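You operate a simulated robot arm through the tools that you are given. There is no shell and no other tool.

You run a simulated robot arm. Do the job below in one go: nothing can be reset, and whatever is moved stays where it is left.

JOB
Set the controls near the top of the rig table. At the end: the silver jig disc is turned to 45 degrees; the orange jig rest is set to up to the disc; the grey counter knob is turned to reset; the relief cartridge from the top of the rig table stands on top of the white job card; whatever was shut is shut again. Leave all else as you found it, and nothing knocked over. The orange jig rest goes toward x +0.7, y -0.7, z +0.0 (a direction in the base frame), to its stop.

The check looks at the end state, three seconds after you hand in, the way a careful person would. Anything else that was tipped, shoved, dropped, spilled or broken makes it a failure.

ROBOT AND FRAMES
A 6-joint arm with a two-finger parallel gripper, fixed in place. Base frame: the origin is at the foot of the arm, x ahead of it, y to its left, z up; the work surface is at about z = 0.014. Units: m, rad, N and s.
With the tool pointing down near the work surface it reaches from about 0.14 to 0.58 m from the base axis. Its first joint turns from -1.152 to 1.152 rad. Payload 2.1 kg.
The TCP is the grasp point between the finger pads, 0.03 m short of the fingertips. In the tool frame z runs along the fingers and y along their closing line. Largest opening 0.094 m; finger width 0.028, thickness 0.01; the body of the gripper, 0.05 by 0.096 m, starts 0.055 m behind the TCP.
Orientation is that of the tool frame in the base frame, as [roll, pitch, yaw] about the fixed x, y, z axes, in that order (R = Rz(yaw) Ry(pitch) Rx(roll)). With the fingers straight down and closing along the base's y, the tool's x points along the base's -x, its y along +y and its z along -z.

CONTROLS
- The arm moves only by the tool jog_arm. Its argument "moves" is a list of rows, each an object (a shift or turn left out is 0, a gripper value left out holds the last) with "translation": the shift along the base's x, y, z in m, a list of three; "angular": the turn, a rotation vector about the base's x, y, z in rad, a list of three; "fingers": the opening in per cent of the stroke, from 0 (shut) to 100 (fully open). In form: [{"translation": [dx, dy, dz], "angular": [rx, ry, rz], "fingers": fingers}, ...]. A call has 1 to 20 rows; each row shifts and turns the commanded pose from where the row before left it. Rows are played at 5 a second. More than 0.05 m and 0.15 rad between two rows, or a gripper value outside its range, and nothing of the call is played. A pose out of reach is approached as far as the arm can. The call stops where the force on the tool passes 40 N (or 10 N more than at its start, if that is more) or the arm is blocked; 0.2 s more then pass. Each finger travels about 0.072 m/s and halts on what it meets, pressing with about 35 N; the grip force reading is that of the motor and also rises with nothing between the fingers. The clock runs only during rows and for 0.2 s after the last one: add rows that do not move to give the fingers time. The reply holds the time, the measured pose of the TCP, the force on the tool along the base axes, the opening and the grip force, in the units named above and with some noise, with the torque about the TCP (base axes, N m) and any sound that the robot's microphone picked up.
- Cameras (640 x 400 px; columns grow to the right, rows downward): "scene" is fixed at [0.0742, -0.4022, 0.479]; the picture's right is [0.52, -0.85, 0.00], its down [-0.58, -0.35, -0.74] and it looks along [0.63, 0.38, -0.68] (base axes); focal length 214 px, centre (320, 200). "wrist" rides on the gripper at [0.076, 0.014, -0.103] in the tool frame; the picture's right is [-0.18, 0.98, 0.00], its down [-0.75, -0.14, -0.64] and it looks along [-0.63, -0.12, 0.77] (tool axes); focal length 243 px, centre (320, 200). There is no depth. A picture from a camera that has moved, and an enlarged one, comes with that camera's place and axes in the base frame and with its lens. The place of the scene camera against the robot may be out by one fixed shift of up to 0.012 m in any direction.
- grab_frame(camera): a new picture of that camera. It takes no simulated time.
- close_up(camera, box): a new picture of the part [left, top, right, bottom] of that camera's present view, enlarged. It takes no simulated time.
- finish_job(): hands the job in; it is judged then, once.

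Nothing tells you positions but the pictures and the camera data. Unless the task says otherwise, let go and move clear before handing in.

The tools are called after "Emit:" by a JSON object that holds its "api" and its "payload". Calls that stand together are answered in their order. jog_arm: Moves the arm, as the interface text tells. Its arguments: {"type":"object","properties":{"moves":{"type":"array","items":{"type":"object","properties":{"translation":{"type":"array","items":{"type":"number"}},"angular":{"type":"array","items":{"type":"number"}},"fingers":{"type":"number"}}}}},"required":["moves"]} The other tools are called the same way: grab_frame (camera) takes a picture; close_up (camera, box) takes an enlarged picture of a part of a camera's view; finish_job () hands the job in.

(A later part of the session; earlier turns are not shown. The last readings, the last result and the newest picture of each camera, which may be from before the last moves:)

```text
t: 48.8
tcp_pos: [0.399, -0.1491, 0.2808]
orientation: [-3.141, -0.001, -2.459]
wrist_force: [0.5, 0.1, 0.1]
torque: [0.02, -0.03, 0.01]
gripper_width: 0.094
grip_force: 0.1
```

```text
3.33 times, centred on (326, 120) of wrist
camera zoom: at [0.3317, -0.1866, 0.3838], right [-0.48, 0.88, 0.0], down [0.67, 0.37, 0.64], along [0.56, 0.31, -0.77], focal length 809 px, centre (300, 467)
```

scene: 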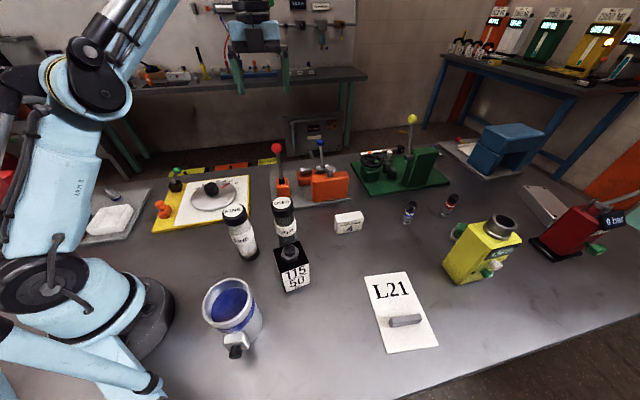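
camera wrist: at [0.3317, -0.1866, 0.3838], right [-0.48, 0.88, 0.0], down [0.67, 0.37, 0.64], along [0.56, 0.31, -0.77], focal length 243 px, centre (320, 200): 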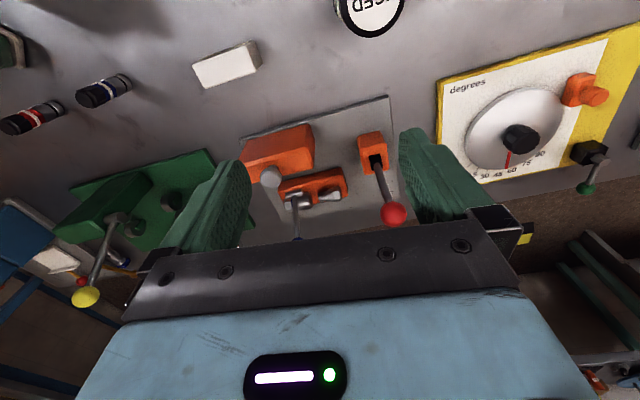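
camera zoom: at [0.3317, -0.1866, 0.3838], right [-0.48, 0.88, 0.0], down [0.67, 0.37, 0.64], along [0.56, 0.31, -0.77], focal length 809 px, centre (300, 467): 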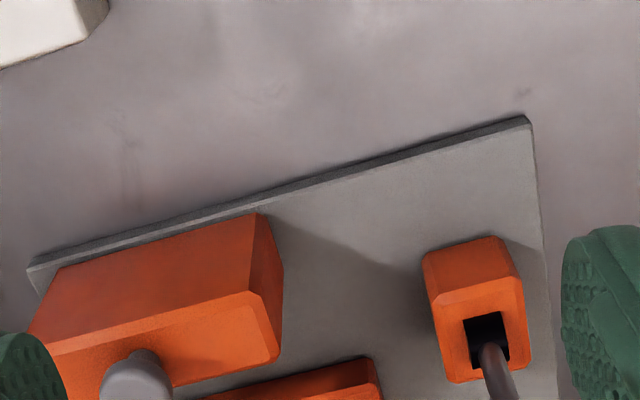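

The counter knob's top is consistently at about (0.523, -0.156, 0.119), on a block whose top is near z 0.095. I'll move above it at z 0.18 and look closely.

Emit:
{"api": "jog_arm", "payload": {"moves": [{"translation": [0.0248, -0.0014, -0.02]}, {"translation": [0.0248, -0.0014, -0.02]}, {"translation": [0.0248, -0.0014, -0.02]}, {"translation": [0.0248, -0.0014, -0.02]}, {"translation": [0.0248, -0.0014, -0.02]}, {}]}}

Emit:
{"api": "grab_frame", "payload": {"camera": "wrist"}}

Emit:
{"api": "close_up", "payload": {"camera": "wrist", "box": [240, 90, 400, 190]}}

Emit:
{"api": "close_up", "payload": {"camera": "scene", "box": [260, 100, 420, 200]}}

```text
t: 50.2
tcp_pos: [0.5278, -0.1544, 0.1806]
orientation: [-3.14, 0.0, -2.457]
wrist_force: [-0.7, -0.3, 0.6]
torque: [0.0, 0.0, 0.02]
gripper_width: 0.0942
grip_force: 0.1
```

```text
taken
camera wrist: at [0.4584, -0.1914, 0.2837], right [-0.48, 0.88, 0.0], down [0.67, 0.37, 0.64], along [0.56, 0.31, -0.77], focal length 243 px, centre (320, 200)
```

wrist: 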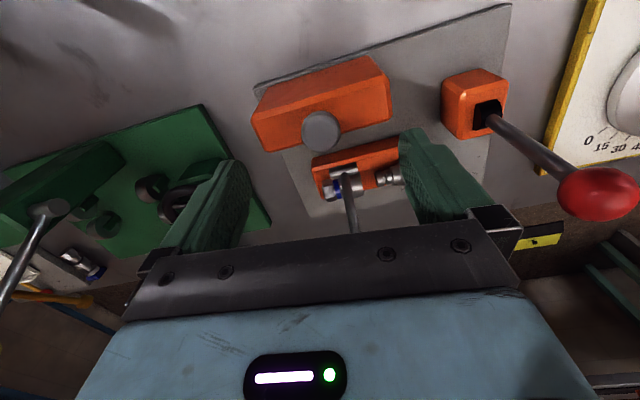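

```text
4.00 times, centred on (320, 140) of wrist
camera zoom: at [0.4584, -0.1914, 0.2837], right [-0.48, 0.88, 0.0], down [0.67, 0.37, 0.64], along [0.56, 0.31, -0.77], focal length 970 px, centre (320, 440)
```

zoom: 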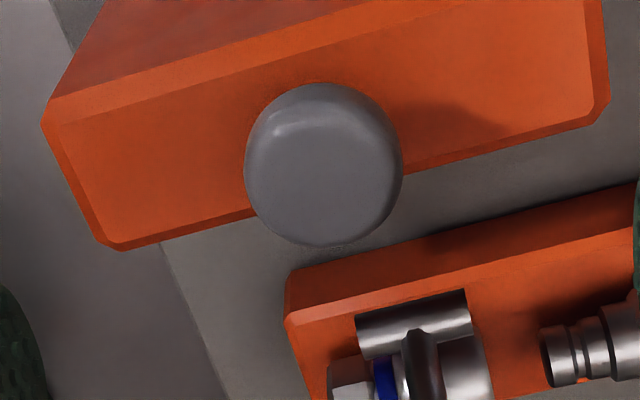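

```text
4.00 times, centred on (340, 150) of scene
camera zoom: at [0.0743, -0.4022, 0.479], right [0.52, -0.85, 0.0], down [-0.58, -0.35, -0.74], along [0.63, 0.38, -0.68], focal length 858 px, centre (240, 400)
```

zoom: 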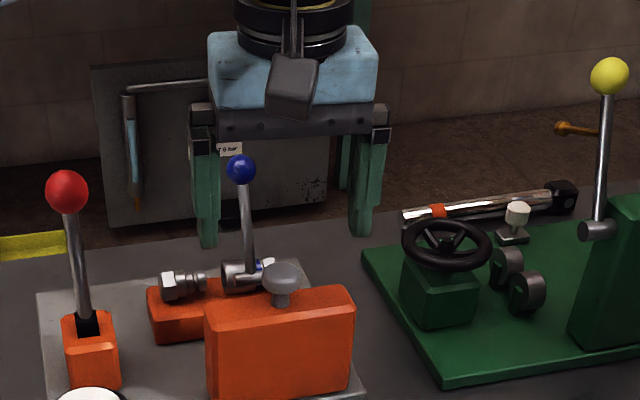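

The grey knob is a smooth round cap about 28 mm across, at about (0.5245, -0.157). I'll lower so the fingertips straddle the cap just above the block's top.

Emit:
{"api": "jog_arm", "payload": {"moves": [{"translation": [-0.003, -0.0026, -0.015]}, {"translation": [0, 0, -0.015]}, {"translation": [0, 0, -0.012]}, {}]}}

Emit:
{"api": "grab_frame", "payload": {"camera": "wrist"}}

Emit:
{"api": "close_up", "payload": {"camera": "scene", "box": [260, 110, 388, 190]}}

```text
t: 51.2
tcp_pos: [0.5226, -0.1569, 0.1384]
orientation: [-3.141, -0.001, -2.457]
wrist_force: [-0.2, -0.2, -0.7]
torque: [0.04, 0.01, 0.03]
gripper_width: 0.094
grip_force: 0.0
```

```text
taken
camera wrist: at [0.4548, -0.1942, 0.2409], right [-0.48, 0.88, 0.0], down [0.67, 0.37, 0.64], along [0.56, 0.31, -0.77], focal length 243 px, centre (320, 200)
```

wrist: 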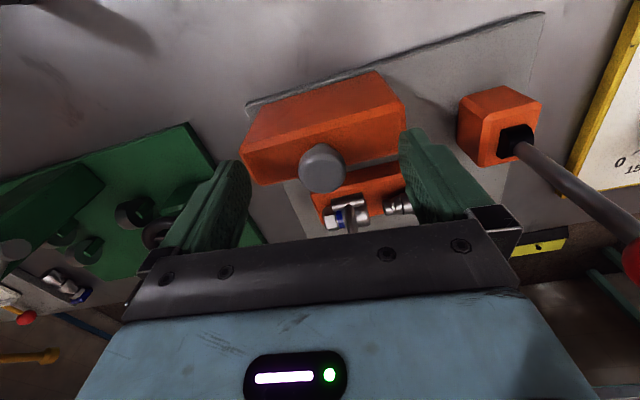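

```text
5.00 times, centred on (324, 150) of scene
camera zoom: at [0.0742, -0.4022, 0.479], right [0.52, -0.85, 0.0], down [-0.58, -0.35, -0.74], along [0.63, 0.38, -0.68], focal length 1072 px, centre (300, 450)
```

zoom: 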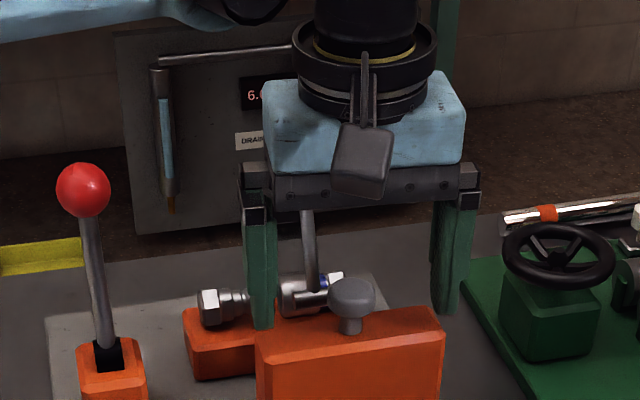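

The knob is centred between the fingers. I'll lower the last 7 mm and close on it.

Emit:
{"api": "jog_arm", "payload": {"moves": [{"translation": [-0.0005, 0.0009, -0.007]}, {}, {"fingers": 0}, {"fingers": 0}, {"fingers": 0}, {"fingers": 0}]}}

Emit:
{"api": "grab_frame", "payload": {"camera": "wrist"}}

Emit:
{"api": "close_up", "payload": {"camera": "scene", "box": [260, 110, 388, 190]}}

```text
t: 52.6
tcp_pos: [0.5216, -0.1561, 0.1314]
orientation: [3.141, 0.001, -2.457]
wrist_force: [-8.8, 5.1, -2.4]
torque: [-0.05, -0.38, -0.01]
gripper_width: 0.0276
grip_force: 45.5
```

```text
taken
camera wrist: at [0.454, -0.1936, 0.2338], right [-0.48, 0.88, 0.0], down [0.67, 0.37, 0.64], along [0.56, 0.31, -0.77], focal length 243 px, centre (320, 200)
```

wrist: 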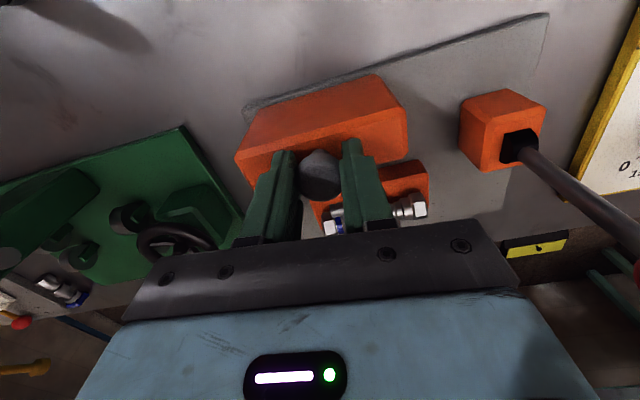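

```text
5.00 times, centred on (324, 150) of scene
camera zoom: at [0.0742, -0.4022, 0.479], right [0.52, -0.85, 0.0], down [-0.58, -0.35, -0.74], along [0.63, 0.38, -0.68], focal length 1072 px, centre (300, 450)
```

zoom: 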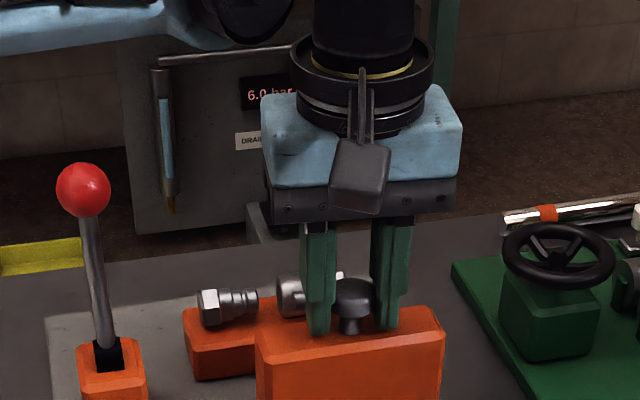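

The knob is held (27.6 mm). I'll test a small counterclockwise turn and watch the torque.

Emit:
{"api": "jog_arm", "payload": {"moves": [{"translation": [-0.0005, 0.0003, 0], "angular": [0, 0, 0.06]}, {"angular": [0, 0, 0.06]}, {"angular": [0, 0, 0.06]}, {}]}}

Emit:
{"api": "grab_frame", "payload": {"camera": "wrist"}}

```text
t: 53.6
tcp_pos: [0.5215, -0.1568, 0.1312]
orientation: [-3.14, -0.001, -2.277]
wrist_force: [6.5, -4.1, -13.5]
torque: [0.47, 0.12, -0.39]
gripper_width: 0.0279
grip_force: 44.4
```

```text
taken
camera wrist: at [0.4609, -0.2059, 0.2341], right [-0.63, 0.78, 0.0], down [0.6, 0.48, 0.64], along [0.5, 0.4, -0.77], focal length 243 px, centre (320, 200)
```

wrist: 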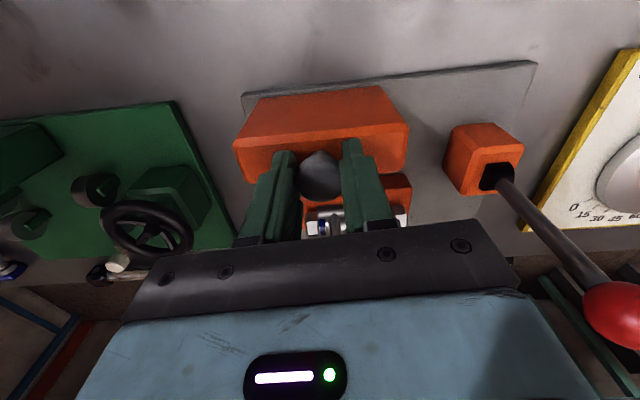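

Counterclockwise meets a firm 0.39 N·m resistance, so the knob is against a stop that way. I'll turn clockwise instead.

Emit:
{"api": "jog_arm", "payload": {"moves": [{"translation": [0.0004, 0, 0.0005], "angular": [0, 0, -0.06]}, {"angular": [0, 0, -0.06]}, {"angular": [0, 0, -0.06]}, {"angular": [0, 0, -0.06]}, {"angular": [0, 0, -0.06]}, {"angular": [0, 0, -0.06]}, {}]}}

Emit:
{"api": "grab_frame", "payload": {"camera": "wrist"}}

```text
t: 55.2
tcp_pos: [0.5211, -0.1574, 0.1319]
orientation: [3.141, -0.001, -2.641]
wrist_force: [0.4, -12.0, -34.3]
torque: [0.01, 0.68, 0.01]
gripper_width: 0.0278
grip_force: 45.5
```

```text
taken
camera wrist: at [0.4474, -0.1808, 0.2343], right [-0.31, 0.95, 0.0], down [0.73, 0.24, 0.64], along [0.61, 0.2, -0.77], focal length 243 px, centre (320, 200)
```

wrist: 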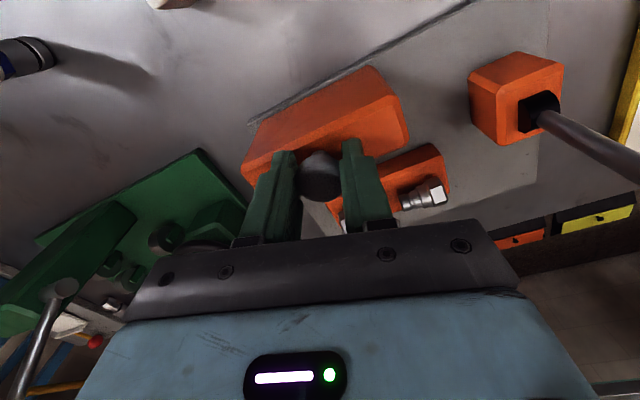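

Clockwise turns freely with near-zero torque. I'll relieve the vertical pull by 1 mm and continue clockwise.

Emit:
{"api": "jog_arm", "payload": {"moves": [{"translation": [0, 0.0005, -0.001]}, {"angular": [0, 0, -0.07]}, {"angular": [0, 0, -0.07]}, {"angular": [0, 0, -0.07]}, {"angular": [0, 0, -0.07]}, {}]}}

```text
t: 56.6
tcp_pos: [0.5201, -0.1555, 0.1334]
orientation: [-3.139, 0.0, -2.918]
wrist_force: [9.9, -19.8, 0.7]
torque: [0.31, 0.18, -0.09]
gripper_width: 0.0279
grip_force: 44.9
```

Emit:
{"api": "jog_arm", "payload": {"moves": [{"translation": [0.0006, -0.0012, 0]}, {"angular": [0, 0, -0.07]}, {"angular": [0, 0, -0.07]}, {"angular": [0, 0, -0.07]}, {"angular": [0, 0, -0.07]}, {}]}}

Emit:
{"api": "grab_frame", "payload": {"camera": "wrist"}}

```text
t: 58.0
tcp_pos: [0.5212, -0.1561, 0.1326]
orientation: [3.138, -0.007, 3.084]
wrist_force: [-23.8, 8.1, 18.4]
torque: [-0.27, -0.38, 0.04]
gripper_width: 0.0277
grip_force: 44.8
```

```text
taken
camera wrist: at [0.4459, -0.1375, 0.2346], right [0.24, 0.97, 0.0], down [0.75, -0.18, 0.64], along [0.62, -0.15, -0.77], focal length 243 px, centre (320, 200)
```

wrist: 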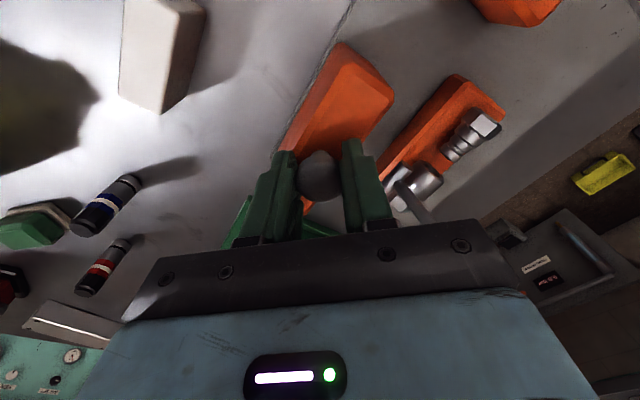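

Still turning freely at about 0.75–0.9 rad clockwise. I'll trim the offset loads and keep going to find the end stop.

Emit:
{"api": "jog_arm", "payload": {"moves": [{"translation": [-0.0012, 0.0004, 0.0006]}, {"angular": [0, 0, -0.07]}, {"angular": [0, 0, -0.07]}, {"angular": [0, 0, -0.07]}, {"angular": [0, 0, -0.07]}, {}]}}

```text
t: 59.4
tcp_pos: [0.5221, -0.1549, 0.1316]
orientation: [3.138, 0.001, 2.809]
wrist_force: [-0.5, 22.0, -20.6]
torque: [-0.59, -0.63, 0.02]
gripper_width: 0.0274
grip_force: 44.7
```

Emit:
{"api": "jog_arm", "payload": {"moves": [{"translation": [0, 0.0013, -0.0005]}, {"angular": [0, 0, -0.07]}, {"angular": [0, 0, -0.07]}, {"angular": [0, 0, -0.07]}, {"angular": [0, 0, -0.07]}, {}]}}

Emit:
{"api": "grab_frame", "payload": {"camera": "wrist"}}

Emit:
{"api": "close_up", "payload": {"camera": "scene", "box": [260, 100, 420, 200]}}

```text
t: 60.8
tcp_pos: [0.521, -0.1548, 0.1315]
orientation: [-3.141, 0.004, 2.526]
wrist_force: [18.2, 13.4, -4.7]
torque: [-0.8, -0.71, 0.02]
gripper_width: 0.0275
grip_force: 45.1
```

```text
taken
camera wrist: at [0.4667, -0.0989, 0.234], right [0.72, 0.7, 0.0], down [0.53, -0.55, 0.64], along [0.45, -0.46, -0.76], focal length 243 px, centre (320, 200)
```

wrist: 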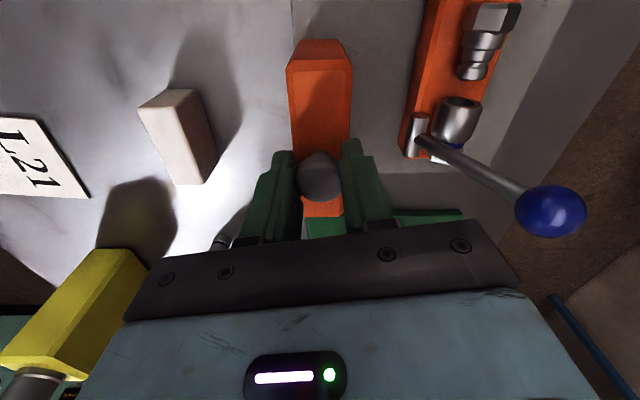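

```text
4.00 times, centred on (340, 150) of scene
camera zoom: at [0.0743, -0.4022, 0.479], right [0.52, -0.85, 0.0], down [-0.58, -0.35, -0.74], along [0.63, 0.38, -0.68], focal length 858 px, centre (240, 400)
```

zoom: 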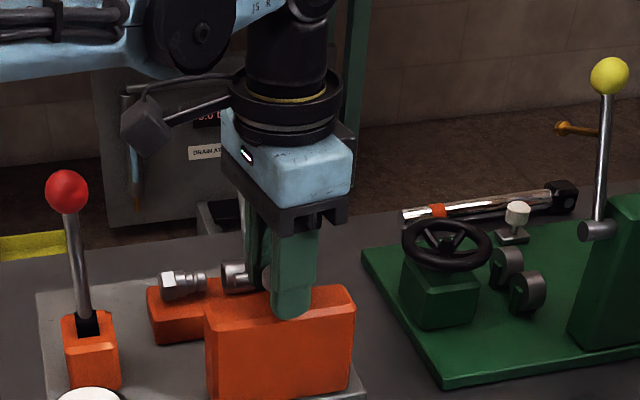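

About 1.45 rad clockwise so far, with still no end stop. I'll continue a little, watching for rising torque.

Emit:
{"api": "jog_arm", "payload": {"moves": [{"translation": [0.0012, 0.0008, -0.0002]}, {"angular": [0, 0, -0.07]}, {"angular": [0, 0, -0.07]}, {}]}}

```text
t: 61.8
tcp_pos: [0.5213, -0.1536, 0.1317]
orientation: [-3.142, 0.0, 2.385]
wrist_force: [8.1, 5.1, 10.0]
torque: [0.66, 0.16, 0.02]
gripper_width: 0.0277
grip_force: 44.7
```

Emit:
{"api": "jog_arm", "payload": {"moves": [{"translation": [0.0005, 0.0003, 0.0003], "angular": [0, 0, -0.07]}, {"angular": [0, 0, -0.07]}, {"angular": [0, 0, -0.07]}, {"angular": [0, 0, -0.07]}, {}]}}

Emit:
{"api": "grab_frame", "payload": {"camera": "wrist"}}

```text
t: 63.0
tcp_pos: [0.5219, -0.1548, 0.1324]
orientation: [3.141, 0.001, 2.105]
wrist_force: [0.9, -0.3, 9.4]
torque: [1.05, 0.27, 0.02]
gripper_width: 0.0279
grip_force: 44.8
```

```text
taken
camera wrist: at [0.4952, -0.081, 0.2342], right [0.94, 0.34, 0.0], down [0.26, -0.72, 0.64], along [0.22, -0.6, -0.77], focal length 243 px, centre (320, 200)
```

wrist: 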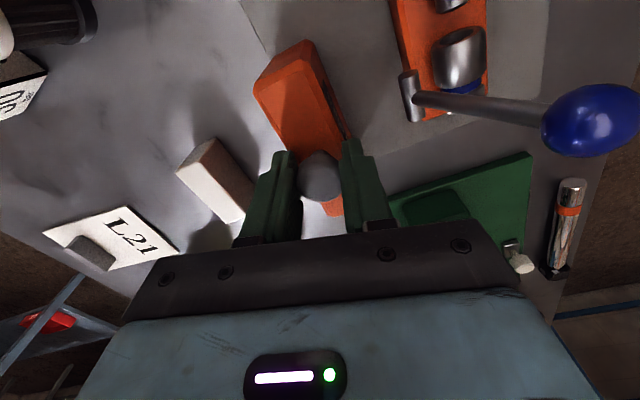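

Emit:
{"api": "close_up", "payload": {"camera": "wrist", "box": [250, 30, 410, 130]}}

Emit:
{"api": "close_up", "payload": {"camera": "wrist", "box": [260, 110, 388, 190]}}

```text
4.00 times, centred on (330, 80) of wrist
camera zoom: at [0.4952, -0.081, 0.2342], right [0.94, 0.34, 0.0], down [0.26, -0.72, 0.64], along [0.22, -0.6, -0.77], focal length 970 px, centre (280, 680)
```

zoom: 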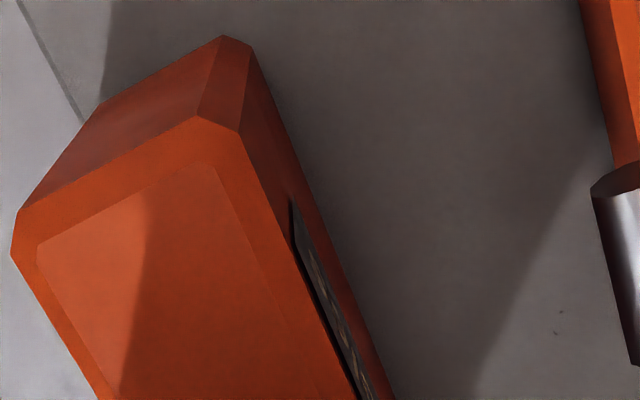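

```text
5.00 times, centred on (324, 150) of wrist
camera zoom: at [0.4952, -0.081, 0.2342], right [0.94, 0.34, 0.0], down [0.26, -0.72, 0.64], along [0.22, -0.6, -0.77], focal length 1213 px, centre (300, 450)
```

zoom: 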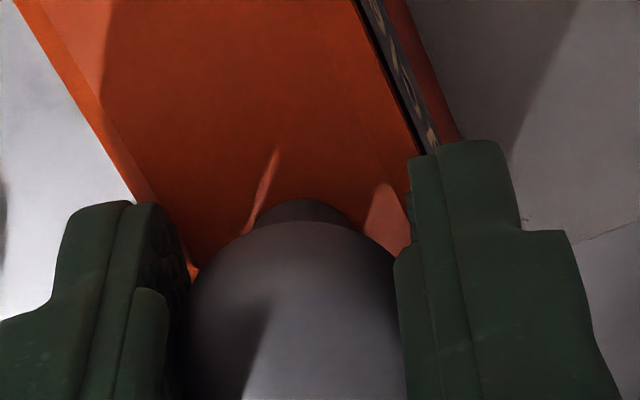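

The display is at too grazing an angle to read. I'll keep turning clockwise, which also brings the camera round to face the display, checking torque as I go.

Emit:
{"api": "jog_arm", "payload": {"moves": [{"translation": [0, 0, 0.0003], "angular": [0, 0, -0.06]}, {"angular": [0, 0, -0.06]}, {"angular": [0, 0, -0.06]}, {}]}}

Emit:
{"api": "close_up", "payload": {"camera": "wrist", "box": [260, 30, 420, 130]}}

```text
t: 64.0
tcp_pos: [0.5215, -0.1532, 0.1309]
orientation: [-3.139, 0.001, 1.926]
wrist_force: [-10.3, 5.4, -13.3]
torque: [-0.95, -0.65, -0.01]
gripper_width: 0.0277
grip_force: 45.1
```

```text
4.00 times, centred on (340, 80) of wrist
camera zoom: at [0.5091, -0.0774, 0.2342], right [0.99, 0.17, 0.0], down [0.13, -0.76, 0.64], along [0.11, -0.63, -0.77], focal length 970 px, centre (240, 680)
```

zoom: 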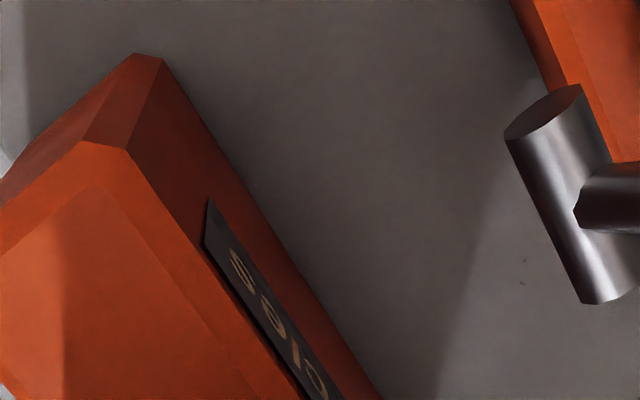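

The knob turns freely and I've rotated it about 2 rad clockwise, but I can't see the number from here. I'll let go, lift clear of the levers, and swing to the far side to read the display.

Emit:
{"api": "jog_arm", "payload": {"moves": [{"fingers": 55}, {"fingers": 55}, {"fingers": 55}, {"translation": [0, 0, 0.02]}, {"translation": [0, 0, 0.025]}, {"translation": [-0.01, 0, 0.03]}, {"translation": [-0.01, 0, 0.03]}, {"translation": [-0.01, 0, 0.03]}, {"translation": [-0.004, 0.019, 0.008], "angular": [0, 0, -0.149]}, {"translation": [-0.004, 0.019, 0.008], "angular": [0, 0, -0.149]}, {"translation": [-0.004, 0.019, 0.008], "angular": [0, 0, -0.149]}, {"translation": [-0.004, 0.019, 0.008], "angular": [0, 0, -0.149]}, {"translation": [-0.004, 0.019, 0.008], "angular": [0, 0, -0.149]}, {"translation": [-0.004, 0.019, 0.008], "angular": [0, 0, -0.149]}, {"translation": [-0.004, 0.019, 0.008], "angular": [0, 0, -0.149]}, {"translation": [-0.004, 0.019, 0.008], "angular": [0, 0, -0.149]}, {}]}}

Emit:
{"api": "grab_frame", "payload": {"camera": "wrist"}}

Emit:
{"api": "close_up", "payload": {"camera": "wrist", "box": [350, 40, 510, 140]}}

```text
t: 67.6
tcp_pos: [0.4591, -0.0011, 0.3317]
orientation: [3.14, 0.0, 0.731]
wrist_force: [-0.5, 0.6, -0.2]
torque: [0.02, 0.03, 0.05]
gripper_width: 0.0519
grip_force: 0.1
```

```text
taken
camera wrist: at [0.5249, 0.0387, 0.4341], right [0.52, -0.85, 0.0], down [-0.65, -0.4, 0.64], along [-0.55, -0.33, -0.77], focal length 243 px, centre (320, 200)
```

wrist: 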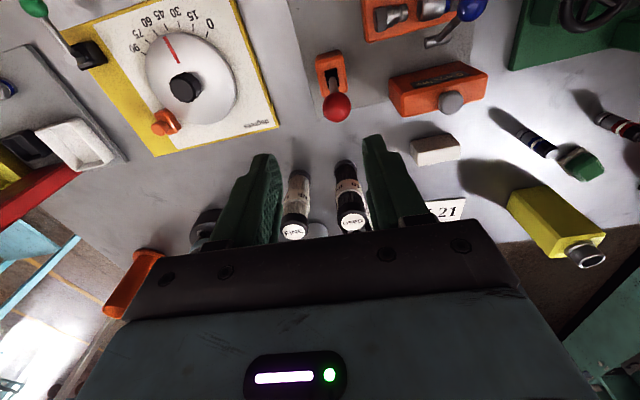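

```text
4.00 times, centred on (430, 90) of wrist
camera zoom: at [0.5249, 0.0387, 0.4341], right [0.52, -0.85, 0.0], down [-0.65, -0.4, 0.64], along [-0.55, -0.33, -0.77], focal length 970 px, centre (-120, 640)
```

zoom: 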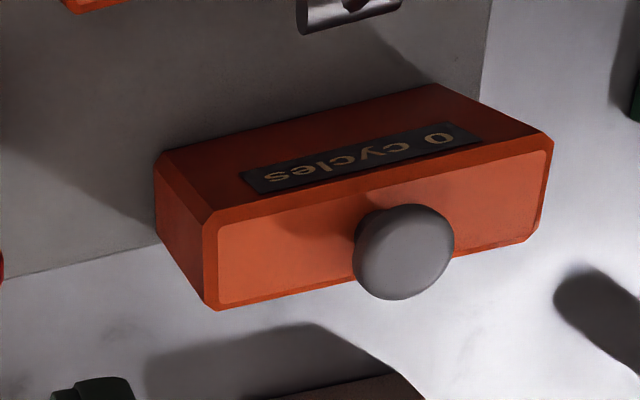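

The display now reads "0 cycles", so the counter is reset. I'll check the disc and rest from this side before going on to the cartridge.

Emit:
{"api": "close_up", "payload": {"camera": "wrist", "box": [100, 0, 292, 160]}}

Emit:
{"api": "close_up", "payload": {"camera": "wrist", "box": [300, 0, 500, 125]}}

Emit:
{"api": "grab_frame", "payload": {"camera": "scene"}}

```text
2.50 times, centred on (196, 80) of wrist
camera zoom: at [0.5249, 0.0387, 0.4341], right [0.52, -0.85, 0.0], down [-0.65, -0.4, 0.64], along [-0.55, -0.33, -0.77], focal length 606 px, centre (630, 500)
```

zoom: 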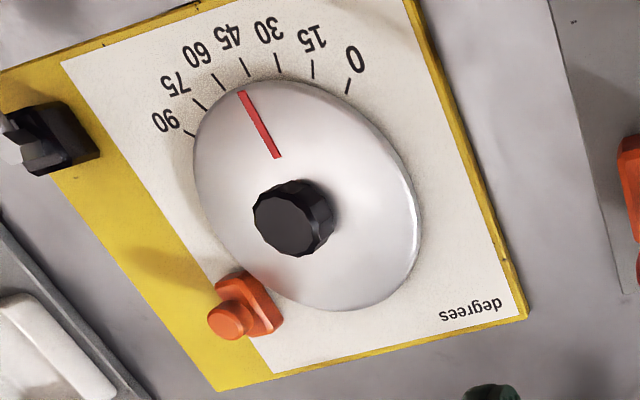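

```text
3.20 times, centred on (400, 62) of wrist
camera zoom: at [0.5249, 0.0387, 0.4341], right [0.52, -0.85, 0.0], down [-0.65, -0.4, 0.64], along [-0.55, -0.33, -0.77], focal length 776 px, centre (64, 640)
```

zoom: 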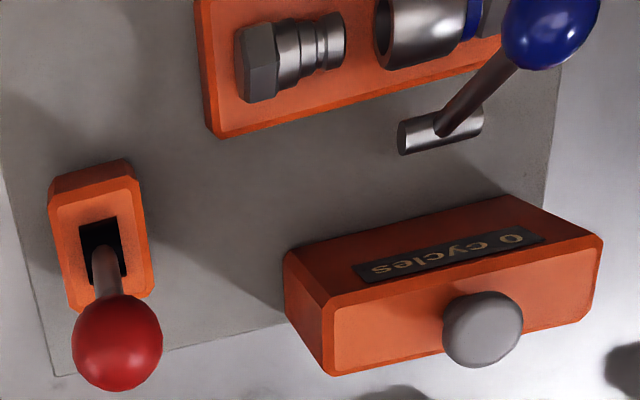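

```text
taken
```

scene: 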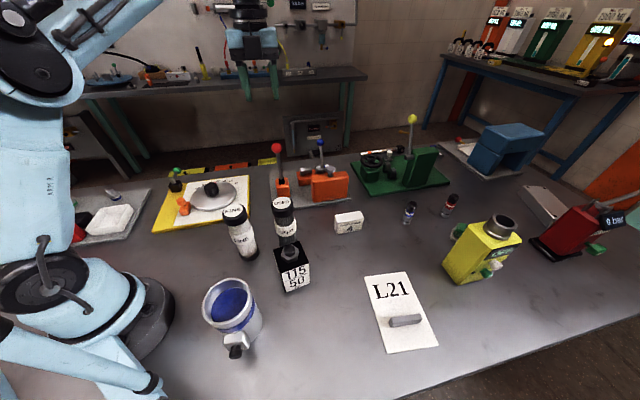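

From this angle the mark looks slightly past 45, so pushing the rest may have nudged the disc. I'll go back above the disc, with the camera over the mark, for a careful reading.

Emit:
{"api": "jog_arm", "payload": {"moves": [{"translation": [-0.0161, 0.0189, -0.009]}, {"translation": [-0.0161, 0.0189, -0.019]}, {"translation": [-0.0161, 0.0189, -0.02]}, {"translation": [-0.0161, 0.0189, -0.02]}, {"translation": [-0.0161, 0.0189, -0.02]}, {"translation": [-0.0161, 0.0189, -0.02]}, {"translation": [-0.0161, 0.0189, -0.02]}, {"translation": [-0.0161, 0.0189, -0.02], "fingers": 100}, {}]}}

Emit:
{"api": "grab_frame", "payload": {"camera": "wrist"}}

Emit:
{"api": "close_up", "payload": {"camera": "wrist", "box": [240, 0, 400, 100]}}

```text
t: 69.6
tcp_pos: [0.3318, 0.1493, 0.1843]
orientation: [3.141, -0.001, 0.731]
wrist_force: [-0.3, 0.3, 0.8]
torque: [0.0, 0.0, -0.03]
gripper_width: 0.0943
grip_force: 0.0
```

```text
taken
camera wrist: at [0.3979, 0.1893, 0.2857], right [0.52, -0.85, 0.0], down [-0.65, -0.4, 0.64], along [-0.55, -0.33, -0.77], focal length 243 px, centre (320, 200)
```

wrist: 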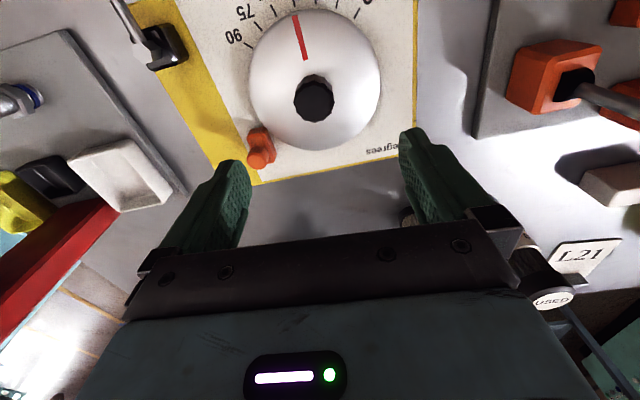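

```text
4.00 times, centred on (320, 50) of wrist
camera zoom: at [0.3979, 0.1893, 0.2857], right [0.52, -0.85, 0.0], down [-0.65, -0.4, 0.64], along [-0.55, -0.33, -0.77], focal length 970 px, centre (320, 800)
```

zoom: 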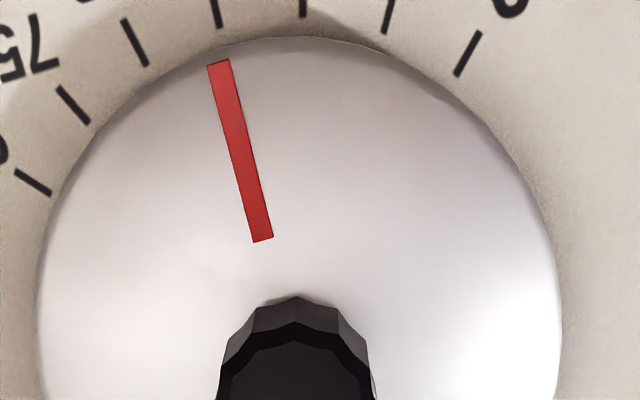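

Read from nearly straight above, the mark sits within about 1° of the 45 tick, and the rest touches the disc. Now for the cartridge: I'll rise and swing over to the black 115/50 block, turning the tool so the camera stays on the side away from the filters.

Emit:
{"api": "jog_arm", "payload": {"moves": [{"translation": [0, 0, 0.045], "angular": [0, 0, 0.1]}, {"translation": [0, 0, 0.045], "angular": [0, 0, 0.145]}, {"translation": [-0.0044, -0.02, 0], "angular": [0, 0, 0.148]}, {"translation": [-0.0044, -0.02, 0], "angular": [0, 0, 0.148]}, {"translation": [-0.0044, -0.02, 0], "angular": [0, 0, 0.148]}, {"translation": [-0.0044, -0.02, 0], "angular": [0, 0, 0.148]}, {"translation": [-0.0044, -0.02, 0], "angular": [0, 0, 0.148]}, {"translation": [-0.0044, -0.02, 0], "angular": [0, 0, 0.148]}, {"translation": [-0.0044, -0.02, 0], "angular": [0, 0, 0.148]}, {"translation": [-0.0044, -0.02, 0], "angular": [0, 0, 0.148]}, {"translation": [-0.0044, -0.02, 0], "angular": [0, 0, 0.148]}, {"translation": [-0.0044, -0.02, 0], "angular": [0, 0, 0.148]}, {"translation": [-0.0044, -0.02, 0], "angular": [0, 0, 0.148]}, {"translation": [-0.0044, -0.02, 0], "angular": [0, 0, 0.148]}, {"translation": [-0.0044, -0.02, 0], "angular": [0, 0, 0.148]}, {"translation": [-0.0044, -0.02, 0], "angular": [0, 0, 0.148]}, {"translation": [-0.0044, -0.02, 0], "angular": [0, 0, 0.148]}, {"translation": [-0.0044, -0.02, 0], "angular": [0, 0, 0.148]}, {"translation": [-0.0044, -0.02, 0], "angular": [0, 0, 0.148]}, {}]}}

Emit:
{"api": "grab_frame", "payload": {"camera": "wrist"}}

Emit:
{"api": "grab_frame", "payload": {"camera": "scene"}}

```text
t: 73.8
tcp_pos: [0.2557, -0.1924, 0.2723]
orientation: [3.141, -0.001, -2.787]
wrist_force: [-0.9, 0.2, 0.1]
torque: [-0.03, 0.01, -0.02]
gripper_width: 0.0942
grip_force: 0.1
```

```text
taken
camera wrist: at [0.1787, -0.2061, 0.3751], right [-0.17, 0.99, 0.0], down [0.76, 0.13, 0.64], along [0.63, 0.11, -0.77], focal length 243 px, centre (320, 200)
```

wrist: 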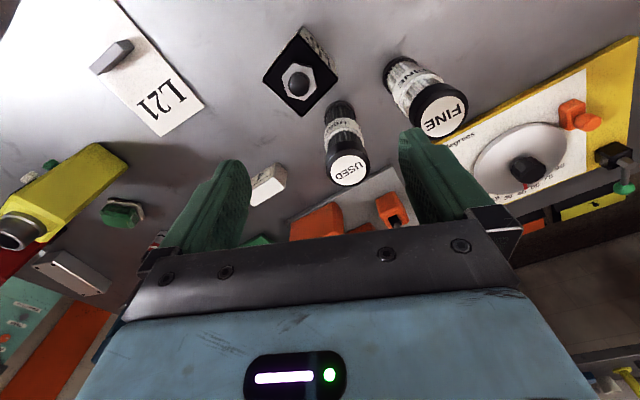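

```text
taken
```

scene: 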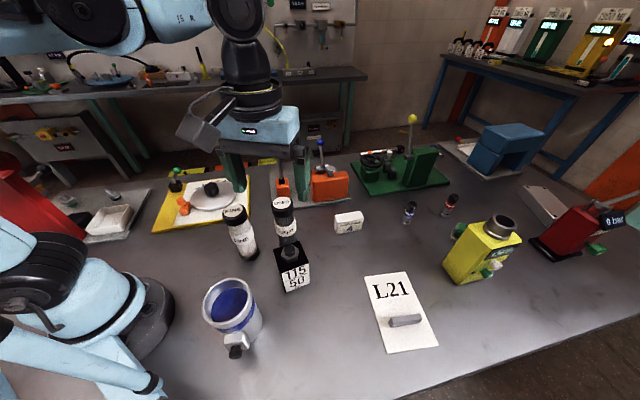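

Emit:
{"api": "close_up", "payload": {"camera": "wrist", "box": [220, 10, 380, 110]}}

Emit:
{"api": "close_up", "payload": {"camera": "wrist", "box": [60, 0, 252, 150]}}

Emit:
{"api": "close_up", "payload": {"camera": "wrist", "box": [250, 60, 490, 210]}}

```text
4.00 times, centred on (300, 60) of wrist
camera zoom: at [0.1787, -0.2061, 0.3751], right [-0.17, 0.99, 0.0], down [0.76, 0.13, 0.64], along [0.63, 0.11, -0.77], focal length 970 px, centre (400, 760)
```

zoom: 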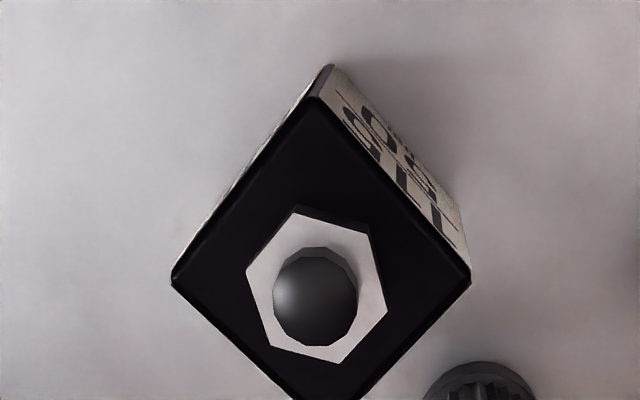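

```text
2.67 times, centred on (156, 75) of wrist
camera zoom: at [0.1787, -0.2061, 0.3751], right [-0.17, 0.99, 0.0], down [0.76, 0.13, 0.64], along [0.63, 0.11, -0.77], focal length 647 px, centre (757, 533)
```

zoom: 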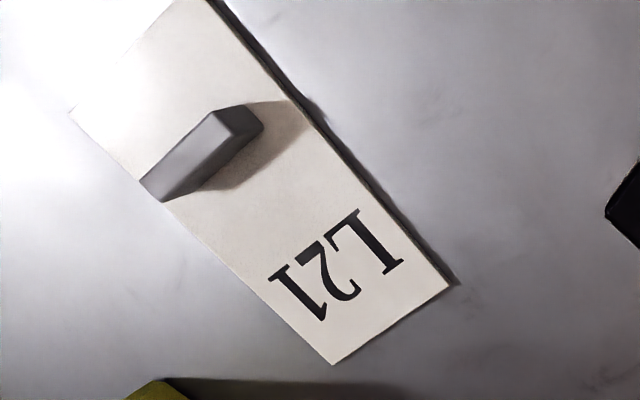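

```text
2.67 times, centred on (370, 135) of wrist
camera zoom: at [0.1787, -0.2061, 0.3751], right [-0.17, 0.99, 0.0], down [0.76, 0.13, 0.64], along [0.63, 0.11, -0.77], focal length 647 px, centre (187, 373)
```

zoom: 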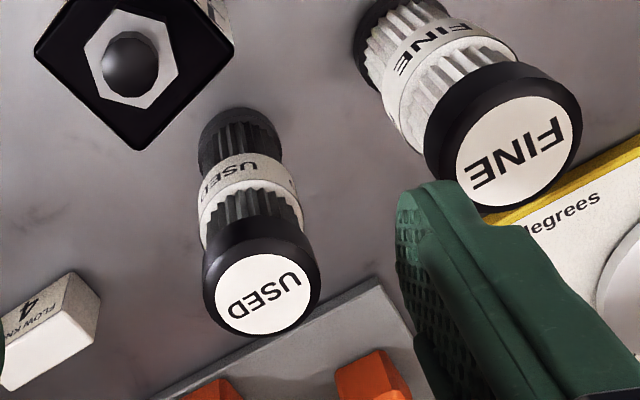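

The block's top is square at z ≈ 0.088, about 56 mm wide, centred near (0.2485, -0.2145), with a domed adjuster up to about z 0.117. The USED and FINE filters are clear if I close along the (0.81, -0.58) faces. I'll align the gripper above it and check.

Emit:
{"api": "jog_arm", "payload": {"moves": [{"translation": [-0.0018, -0.0055, 0], "angular": [0, 0, 0.149]}, {"translation": [-0.0018, -0.0055, 0], "angular": [0, 0, 0.149]}, {"translation": [-0.0018, -0.0055, 0], "angular": [0, 0, 0.149]}, {"translation": [-0.0018, -0.0056, 0], "angular": [0, 0, 0.149]}, {"translation": [0, 0, -0.04]}, {"translation": [0, 0, -0.04]}, {}]}}

Emit:
{"api": "grab_frame", "payload": {"camera": "wrist"}}

Emit:
{"api": "close_up", "payload": {"camera": "wrist", "box": [240, 60, 400, 160]}}

Emit:
{"api": "close_up", "payload": {"camera": "scene", "box": [200, 120, 392, 300]}}

```text
t: 75.4
tcp_pos: [0.2517, -0.2143, 0.1948]
orientation: [-3.141, -0.001, -2.192]
wrist_force: [-0.1, 0.1, 0.0]
torque: [-0.01, -0.01, 0.01]
gripper_width: 0.0939
grip_force: 0.0
```

```text
taken
camera wrist: at [0.1941, -0.2673, 0.2971], right [-0.69, 0.72, 0.0], down [0.55, 0.53, 0.64], along [0.46, 0.44, -0.77], focal length 243 px, centre (320, 200)
```

wrist: 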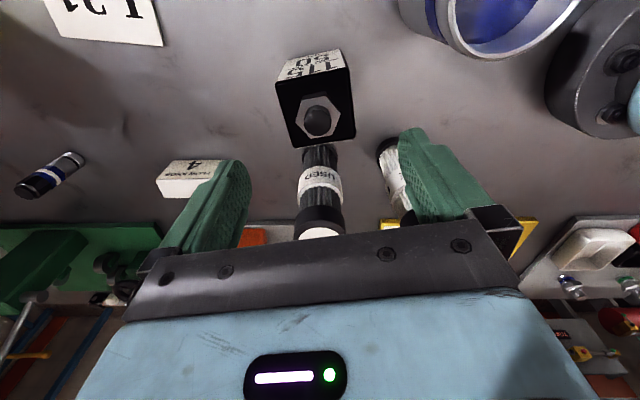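

```text
4.00 times, centred on (320, 110) of wrist
camera zoom: at [0.1941, -0.2673, 0.2971], right [-0.69, 0.72, 0.0], down [0.55, 0.53, 0.64], along [0.46, 0.44, -0.77], focal length 970 px, centre (320, 560)
```

zoom: 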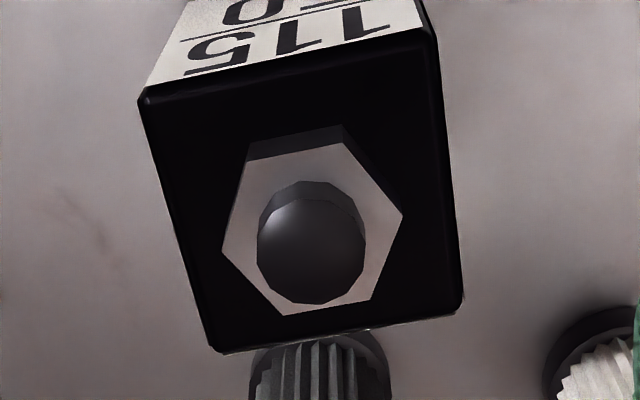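

```text
2.22 times, centred on (296, 210) of scene
camera zoom: at [0.0742, -0.4022, 0.479], right [0.52, -0.85, 0.0], down [-0.58, -0.35, -0.74], along [0.63, 0.38, -0.68], focal length 477 px, centre (373, 178)
```

zoom: 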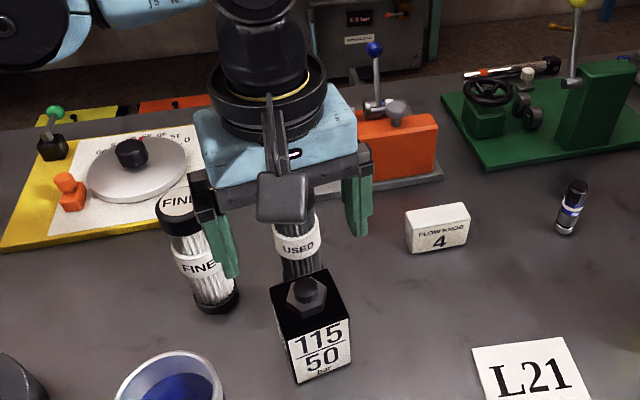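

The block is centred and square to the fingers (within a degree and about 2 mm). I'll descend around it to z 0.075, which keeps the palm above the dome, then check before closing.

Emit:
{"api": "jog_arm", "payload": {"moves": [{"translation": [-0.0012, -0.0017, -0.03]}, {"translation": [0, 0, -0.03]}, {"translation": [0, 0, -0.03]}, {"translation": [0, 0, -0.028]}, {}]}}

Emit:
{"api": "grab_frame", "payload": {"camera": "wrist"}}

Emit:
{"api": "close_up", "payload": {"camera": "scene", "box": [200, 150, 392, 300]}}

```text
t: 76.6
tcp_pos: [0.2474, -0.2156, 0.076]
orientation: [-3.141, 0.0, -2.19]
wrist_force: [0.1, -0.9, -0.4]
torque: [0.0, 0.0, 0.0]
gripper_width: 0.0943
grip_force: 0.0
```

```text
taken
camera wrist: at [0.1922, -0.2689, 0.1784], right [-0.69, 0.72, 0.0], down [0.55, 0.53, 0.64], along [0.46, 0.44, -0.77], focal length 243 px, centre (320, 200)
```

wrist: 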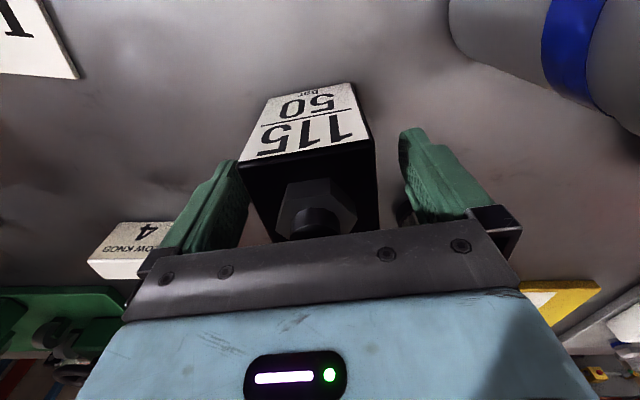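

```text
2.67 times, centred on (296, 225) of scene
camera zoom: at [0.0742, -0.4022, 0.479], right [0.52, -0.85, 0.0], down [-0.58, -0.35, -0.74], along [0.63, 0.38, -0.68], focal length 572 px, centre (384, 133)
```

zoom: 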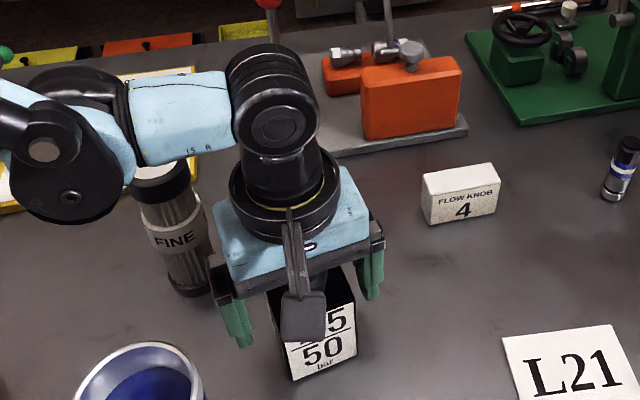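

The block sits centrally between the fingers. I'll close the grip.

Emit:
{"api": "jog_arm", "payload": {"moves": [{"fingers": 0}, {"fingers": 0}, {"fingers": 0}, {}]}}

Emit:
{"api": "grab_frame", "payload": {"camera": "wrist"}}

```text
t: 77.6
tcp_pos: [0.2482, -0.2163, 0.0766]
orientation: [3.141, 0.001, -2.192]
wrist_force: [0.2, -0.3, 0.7]
torque: [-0.01, 0.01, -0.01]
gripper_width: 0.0645
grip_force: 35.2
```

```text
taken
camera wrist: at [0.1922, -0.2689, 0.1786], right [-0.69, 0.72, 0.0], down [0.55, 0.53, 0.64], along [0.46, 0.44, -0.77], focal length 243 px, centre (320, 200)
```

wrist: 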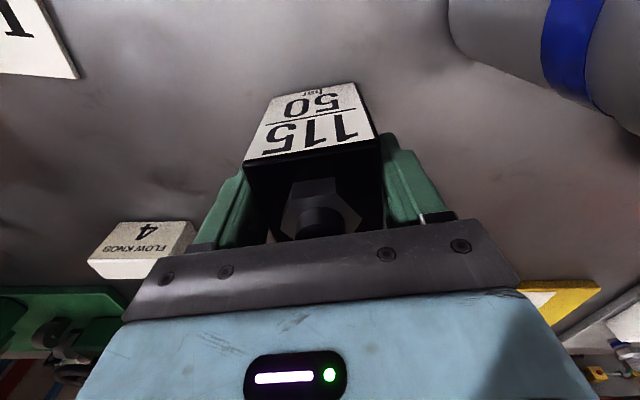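

The grip holds the block (64.5 mm, 35 N). I'll lift it straight up a little and check that it's secure.

Emit:
{"api": "jog_arm", "payload": {"moves": [{"translation": [0, 0, 0.01]}, {"translation": [0, 0, 0.02]}, {"translation": [0, 0, 0.03]}, {}]}}

Emit:
{"api": "grab_frame", "payload": {"camera": "wrist"}}

Emit:
{"api": "close_up", "payload": {"camera": "scene", "box": [200, 130, 440, 360]}}

```text
t: 78.6
tcp_pos: [0.2462, -0.216, 0.1355]
orientation: [-3.141, 0.0, -2.192]
wrist_force: [-0.6, 0.3, -6.3]
torque: [-0.02, 0.01, 0.0]
gripper_width: 0.0644
grip_force: 35.2
```

```text
taken
camera wrist: at [0.1903, -0.2695, 0.2388], right [-0.69, 0.72, 0.0], down [0.55, 0.53, 0.64], along [0.46, 0.44, -0.77], focal length 243 px, centre (320, 200)
```

wrist: 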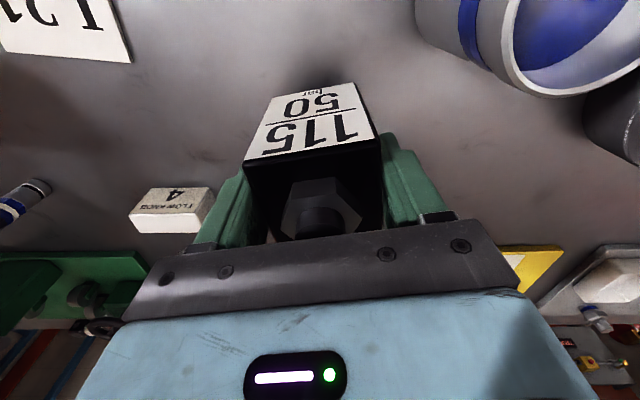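

```text
1.74 times, centred on (320, 245) of scene
camera zoom: at [0.0743, -0.4022, 0.479], right [0.52, -0.85, 0.0], down [-0.58, -0.35, -0.74], along [0.63, 0.38, -0.68], focal length 373 px, centre (320, 122)
```

zoom: 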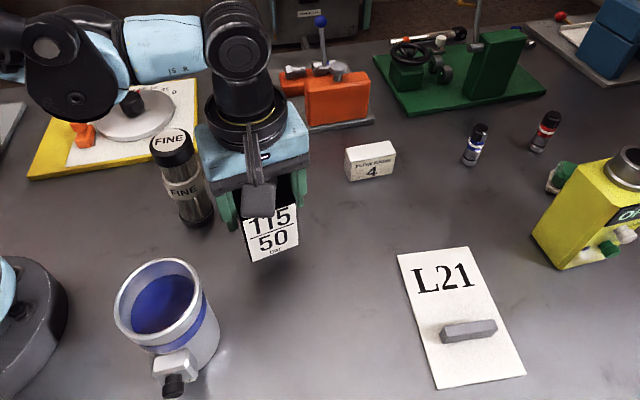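

The block is lifted securely (about 6 N). The white card's free L21 area is centred near (0.325, -0.415), clear of the grey bar on the card. I'll carry the block there at a safe height, aligning it with the card.

Emit:
{"api": "jog_arm", "payload": {"moves": [{"translation": [0, 0, 0.025]}, {"translation": [0.0113, -0.0285, 0], "angular": [0, 0, -0.04]}, {"translation": [0.0113, -0.0285, 0], "angular": [0, 0, -0.04]}, {"translation": [0.0113, -0.0285, 0], "angular": [0, 0, -0.04]}, {"translation": [0.0113, -0.0285, 0], "angular": [0, 0, -0.04]}, {"translation": [0.0113, -0.0285, 0], "angular": [0, 0, -0.04]}, {"translation": [0.0113, -0.0285, 0], "angular": [0, 0, -0.04]}, {"translation": [0.0113, -0.0284, 0], "angular": [0, 0, -0.04]}, {}]}}

Emit:
{"api": "grab_frame", "payload": {"camera": "wrist"}}

Emit:
{"api": "close_up", "payload": {"camera": "scene", "box": [300, 180, 540, 380]}}

```text
t: 80.6
tcp_pos: [0.3283, -0.4166, 0.1593]
orientation: [3.14, 0.0, -2.473]
wrist_force: [0.0, -0.8, -5.9]
torque: [-0.01, 0.01, 0.01]
gripper_width: 0.0642
grip_force: 34.9
```

```text
taken
camera wrist: at [0.2587, -0.4525, 0.2621], right [-0.47, 0.89, 0.0], down [0.68, 0.36, 0.64], along [0.57, 0.3, -0.77], focal length 243 px, centre (320, 200)
```

wrist: 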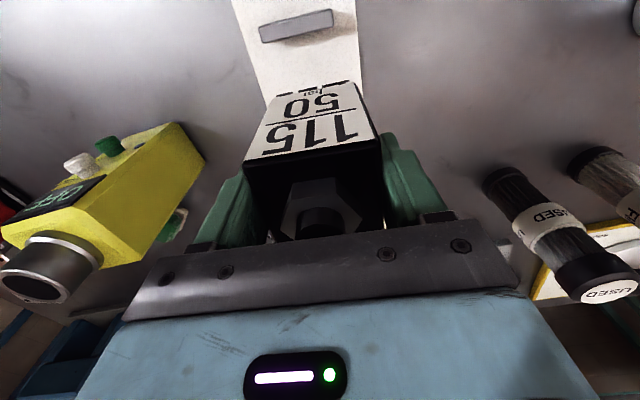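

```text
2.00 times, centred on (420, 280) of scene
camera zoom: at [0.0743, -0.4022, 0.479], right [0.52, -0.85, 0.0], down [-0.58, -0.35, -0.74], along [0.63, 0.38, -0.68], focal length 429 px, centre (120, 40)
```

zoom: 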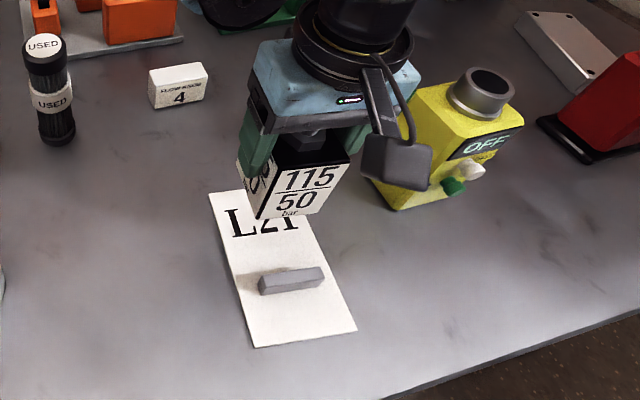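

Emit:
{"api": "close_up", "payload": {"camera": "wrist", "box": [210, 0, 402, 120]}}

Emit:
{"api": "close_up", "payload": {"camera": "scene", "box": [380, 240, 508, 360]}}

```text
3.33 times, centred on (306, 60) of wrist
camera zoom: at [0.2587, -0.4525, 0.2621], right [-0.47, 0.89, 0.0], down [0.68, 0.36, 0.64], along [0.57, 0.3, -0.77], focal length 809 px, centre (367, 667)
```

zoom: 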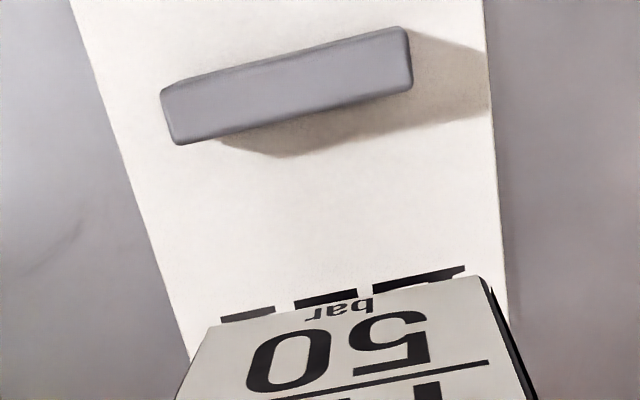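

```text
3.33 times, centred on (444, 300) of scene
camera zoom: at [0.0743, -0.4022, 0.479], right [0.52, -0.85, 0.0], down [-0.58, -0.35, -0.74], along [0.63, 0.38, -0.68], focal length 715 px, centre (-93, -133)
```

zoom: 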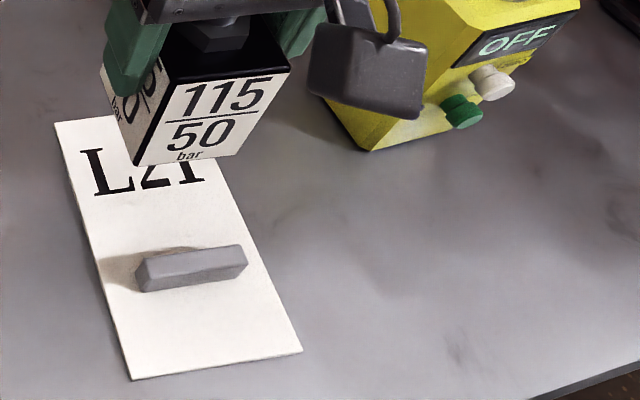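

The block hangs over the card's L21 end, about 6 mm off the card's centre line. I'll correct by about 7 mm, leaving roughly 2 cm to the grey bar, and lower to just above the card.

Emit:
{"api": "jog_arm", "payload": {"moves": [{"translation": [0.0008, -0.0074, 0]}, {"translation": [0, 0, -0.023]}, {"translation": [0, 0, -0.023]}, {"translation": [0, 0, -0.02]}, {}]}}

Emit:
{"api": "grab_frame", "payload": {"camera": "wrist"}}

Emit:
{"api": "close_up", "payload": {"camera": "scene", "box": [350, 220, 478, 360]}}

```text
t: 81.8
tcp_pos: [0.3273, -0.4214, 0.0932]
orientation: [3.141, -0.001, -2.472]
wrist_force: [0.3, 0.4, -6.4]
torque: [0.04, -0.03, 0.0]
gripper_width: 0.0644
grip_force: 35.3
```

```text
taken
camera wrist: at [0.2589, -0.4576, 0.196], right [-0.47, 0.88, 0.0], down [0.68, 0.36, 0.64], along [0.57, 0.3, -0.77], focal length 243 px, centre (320, 200)
```

wrist: 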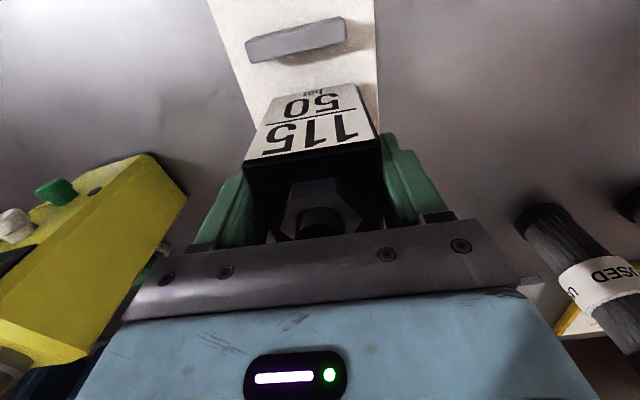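

```text
2.86 times, centred on (414, 290) of scene
camera zoom: at [0.0743, -0.4022, 0.479], right [0.52, -0.85, 0.0], down [-0.58, -0.35, -0.74], along [0.63, 0.38, -0.68], focal length 613 px, centre (51, -57)
```

zoom: 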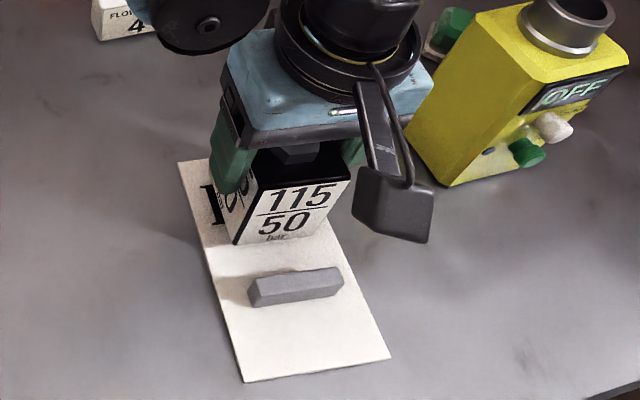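

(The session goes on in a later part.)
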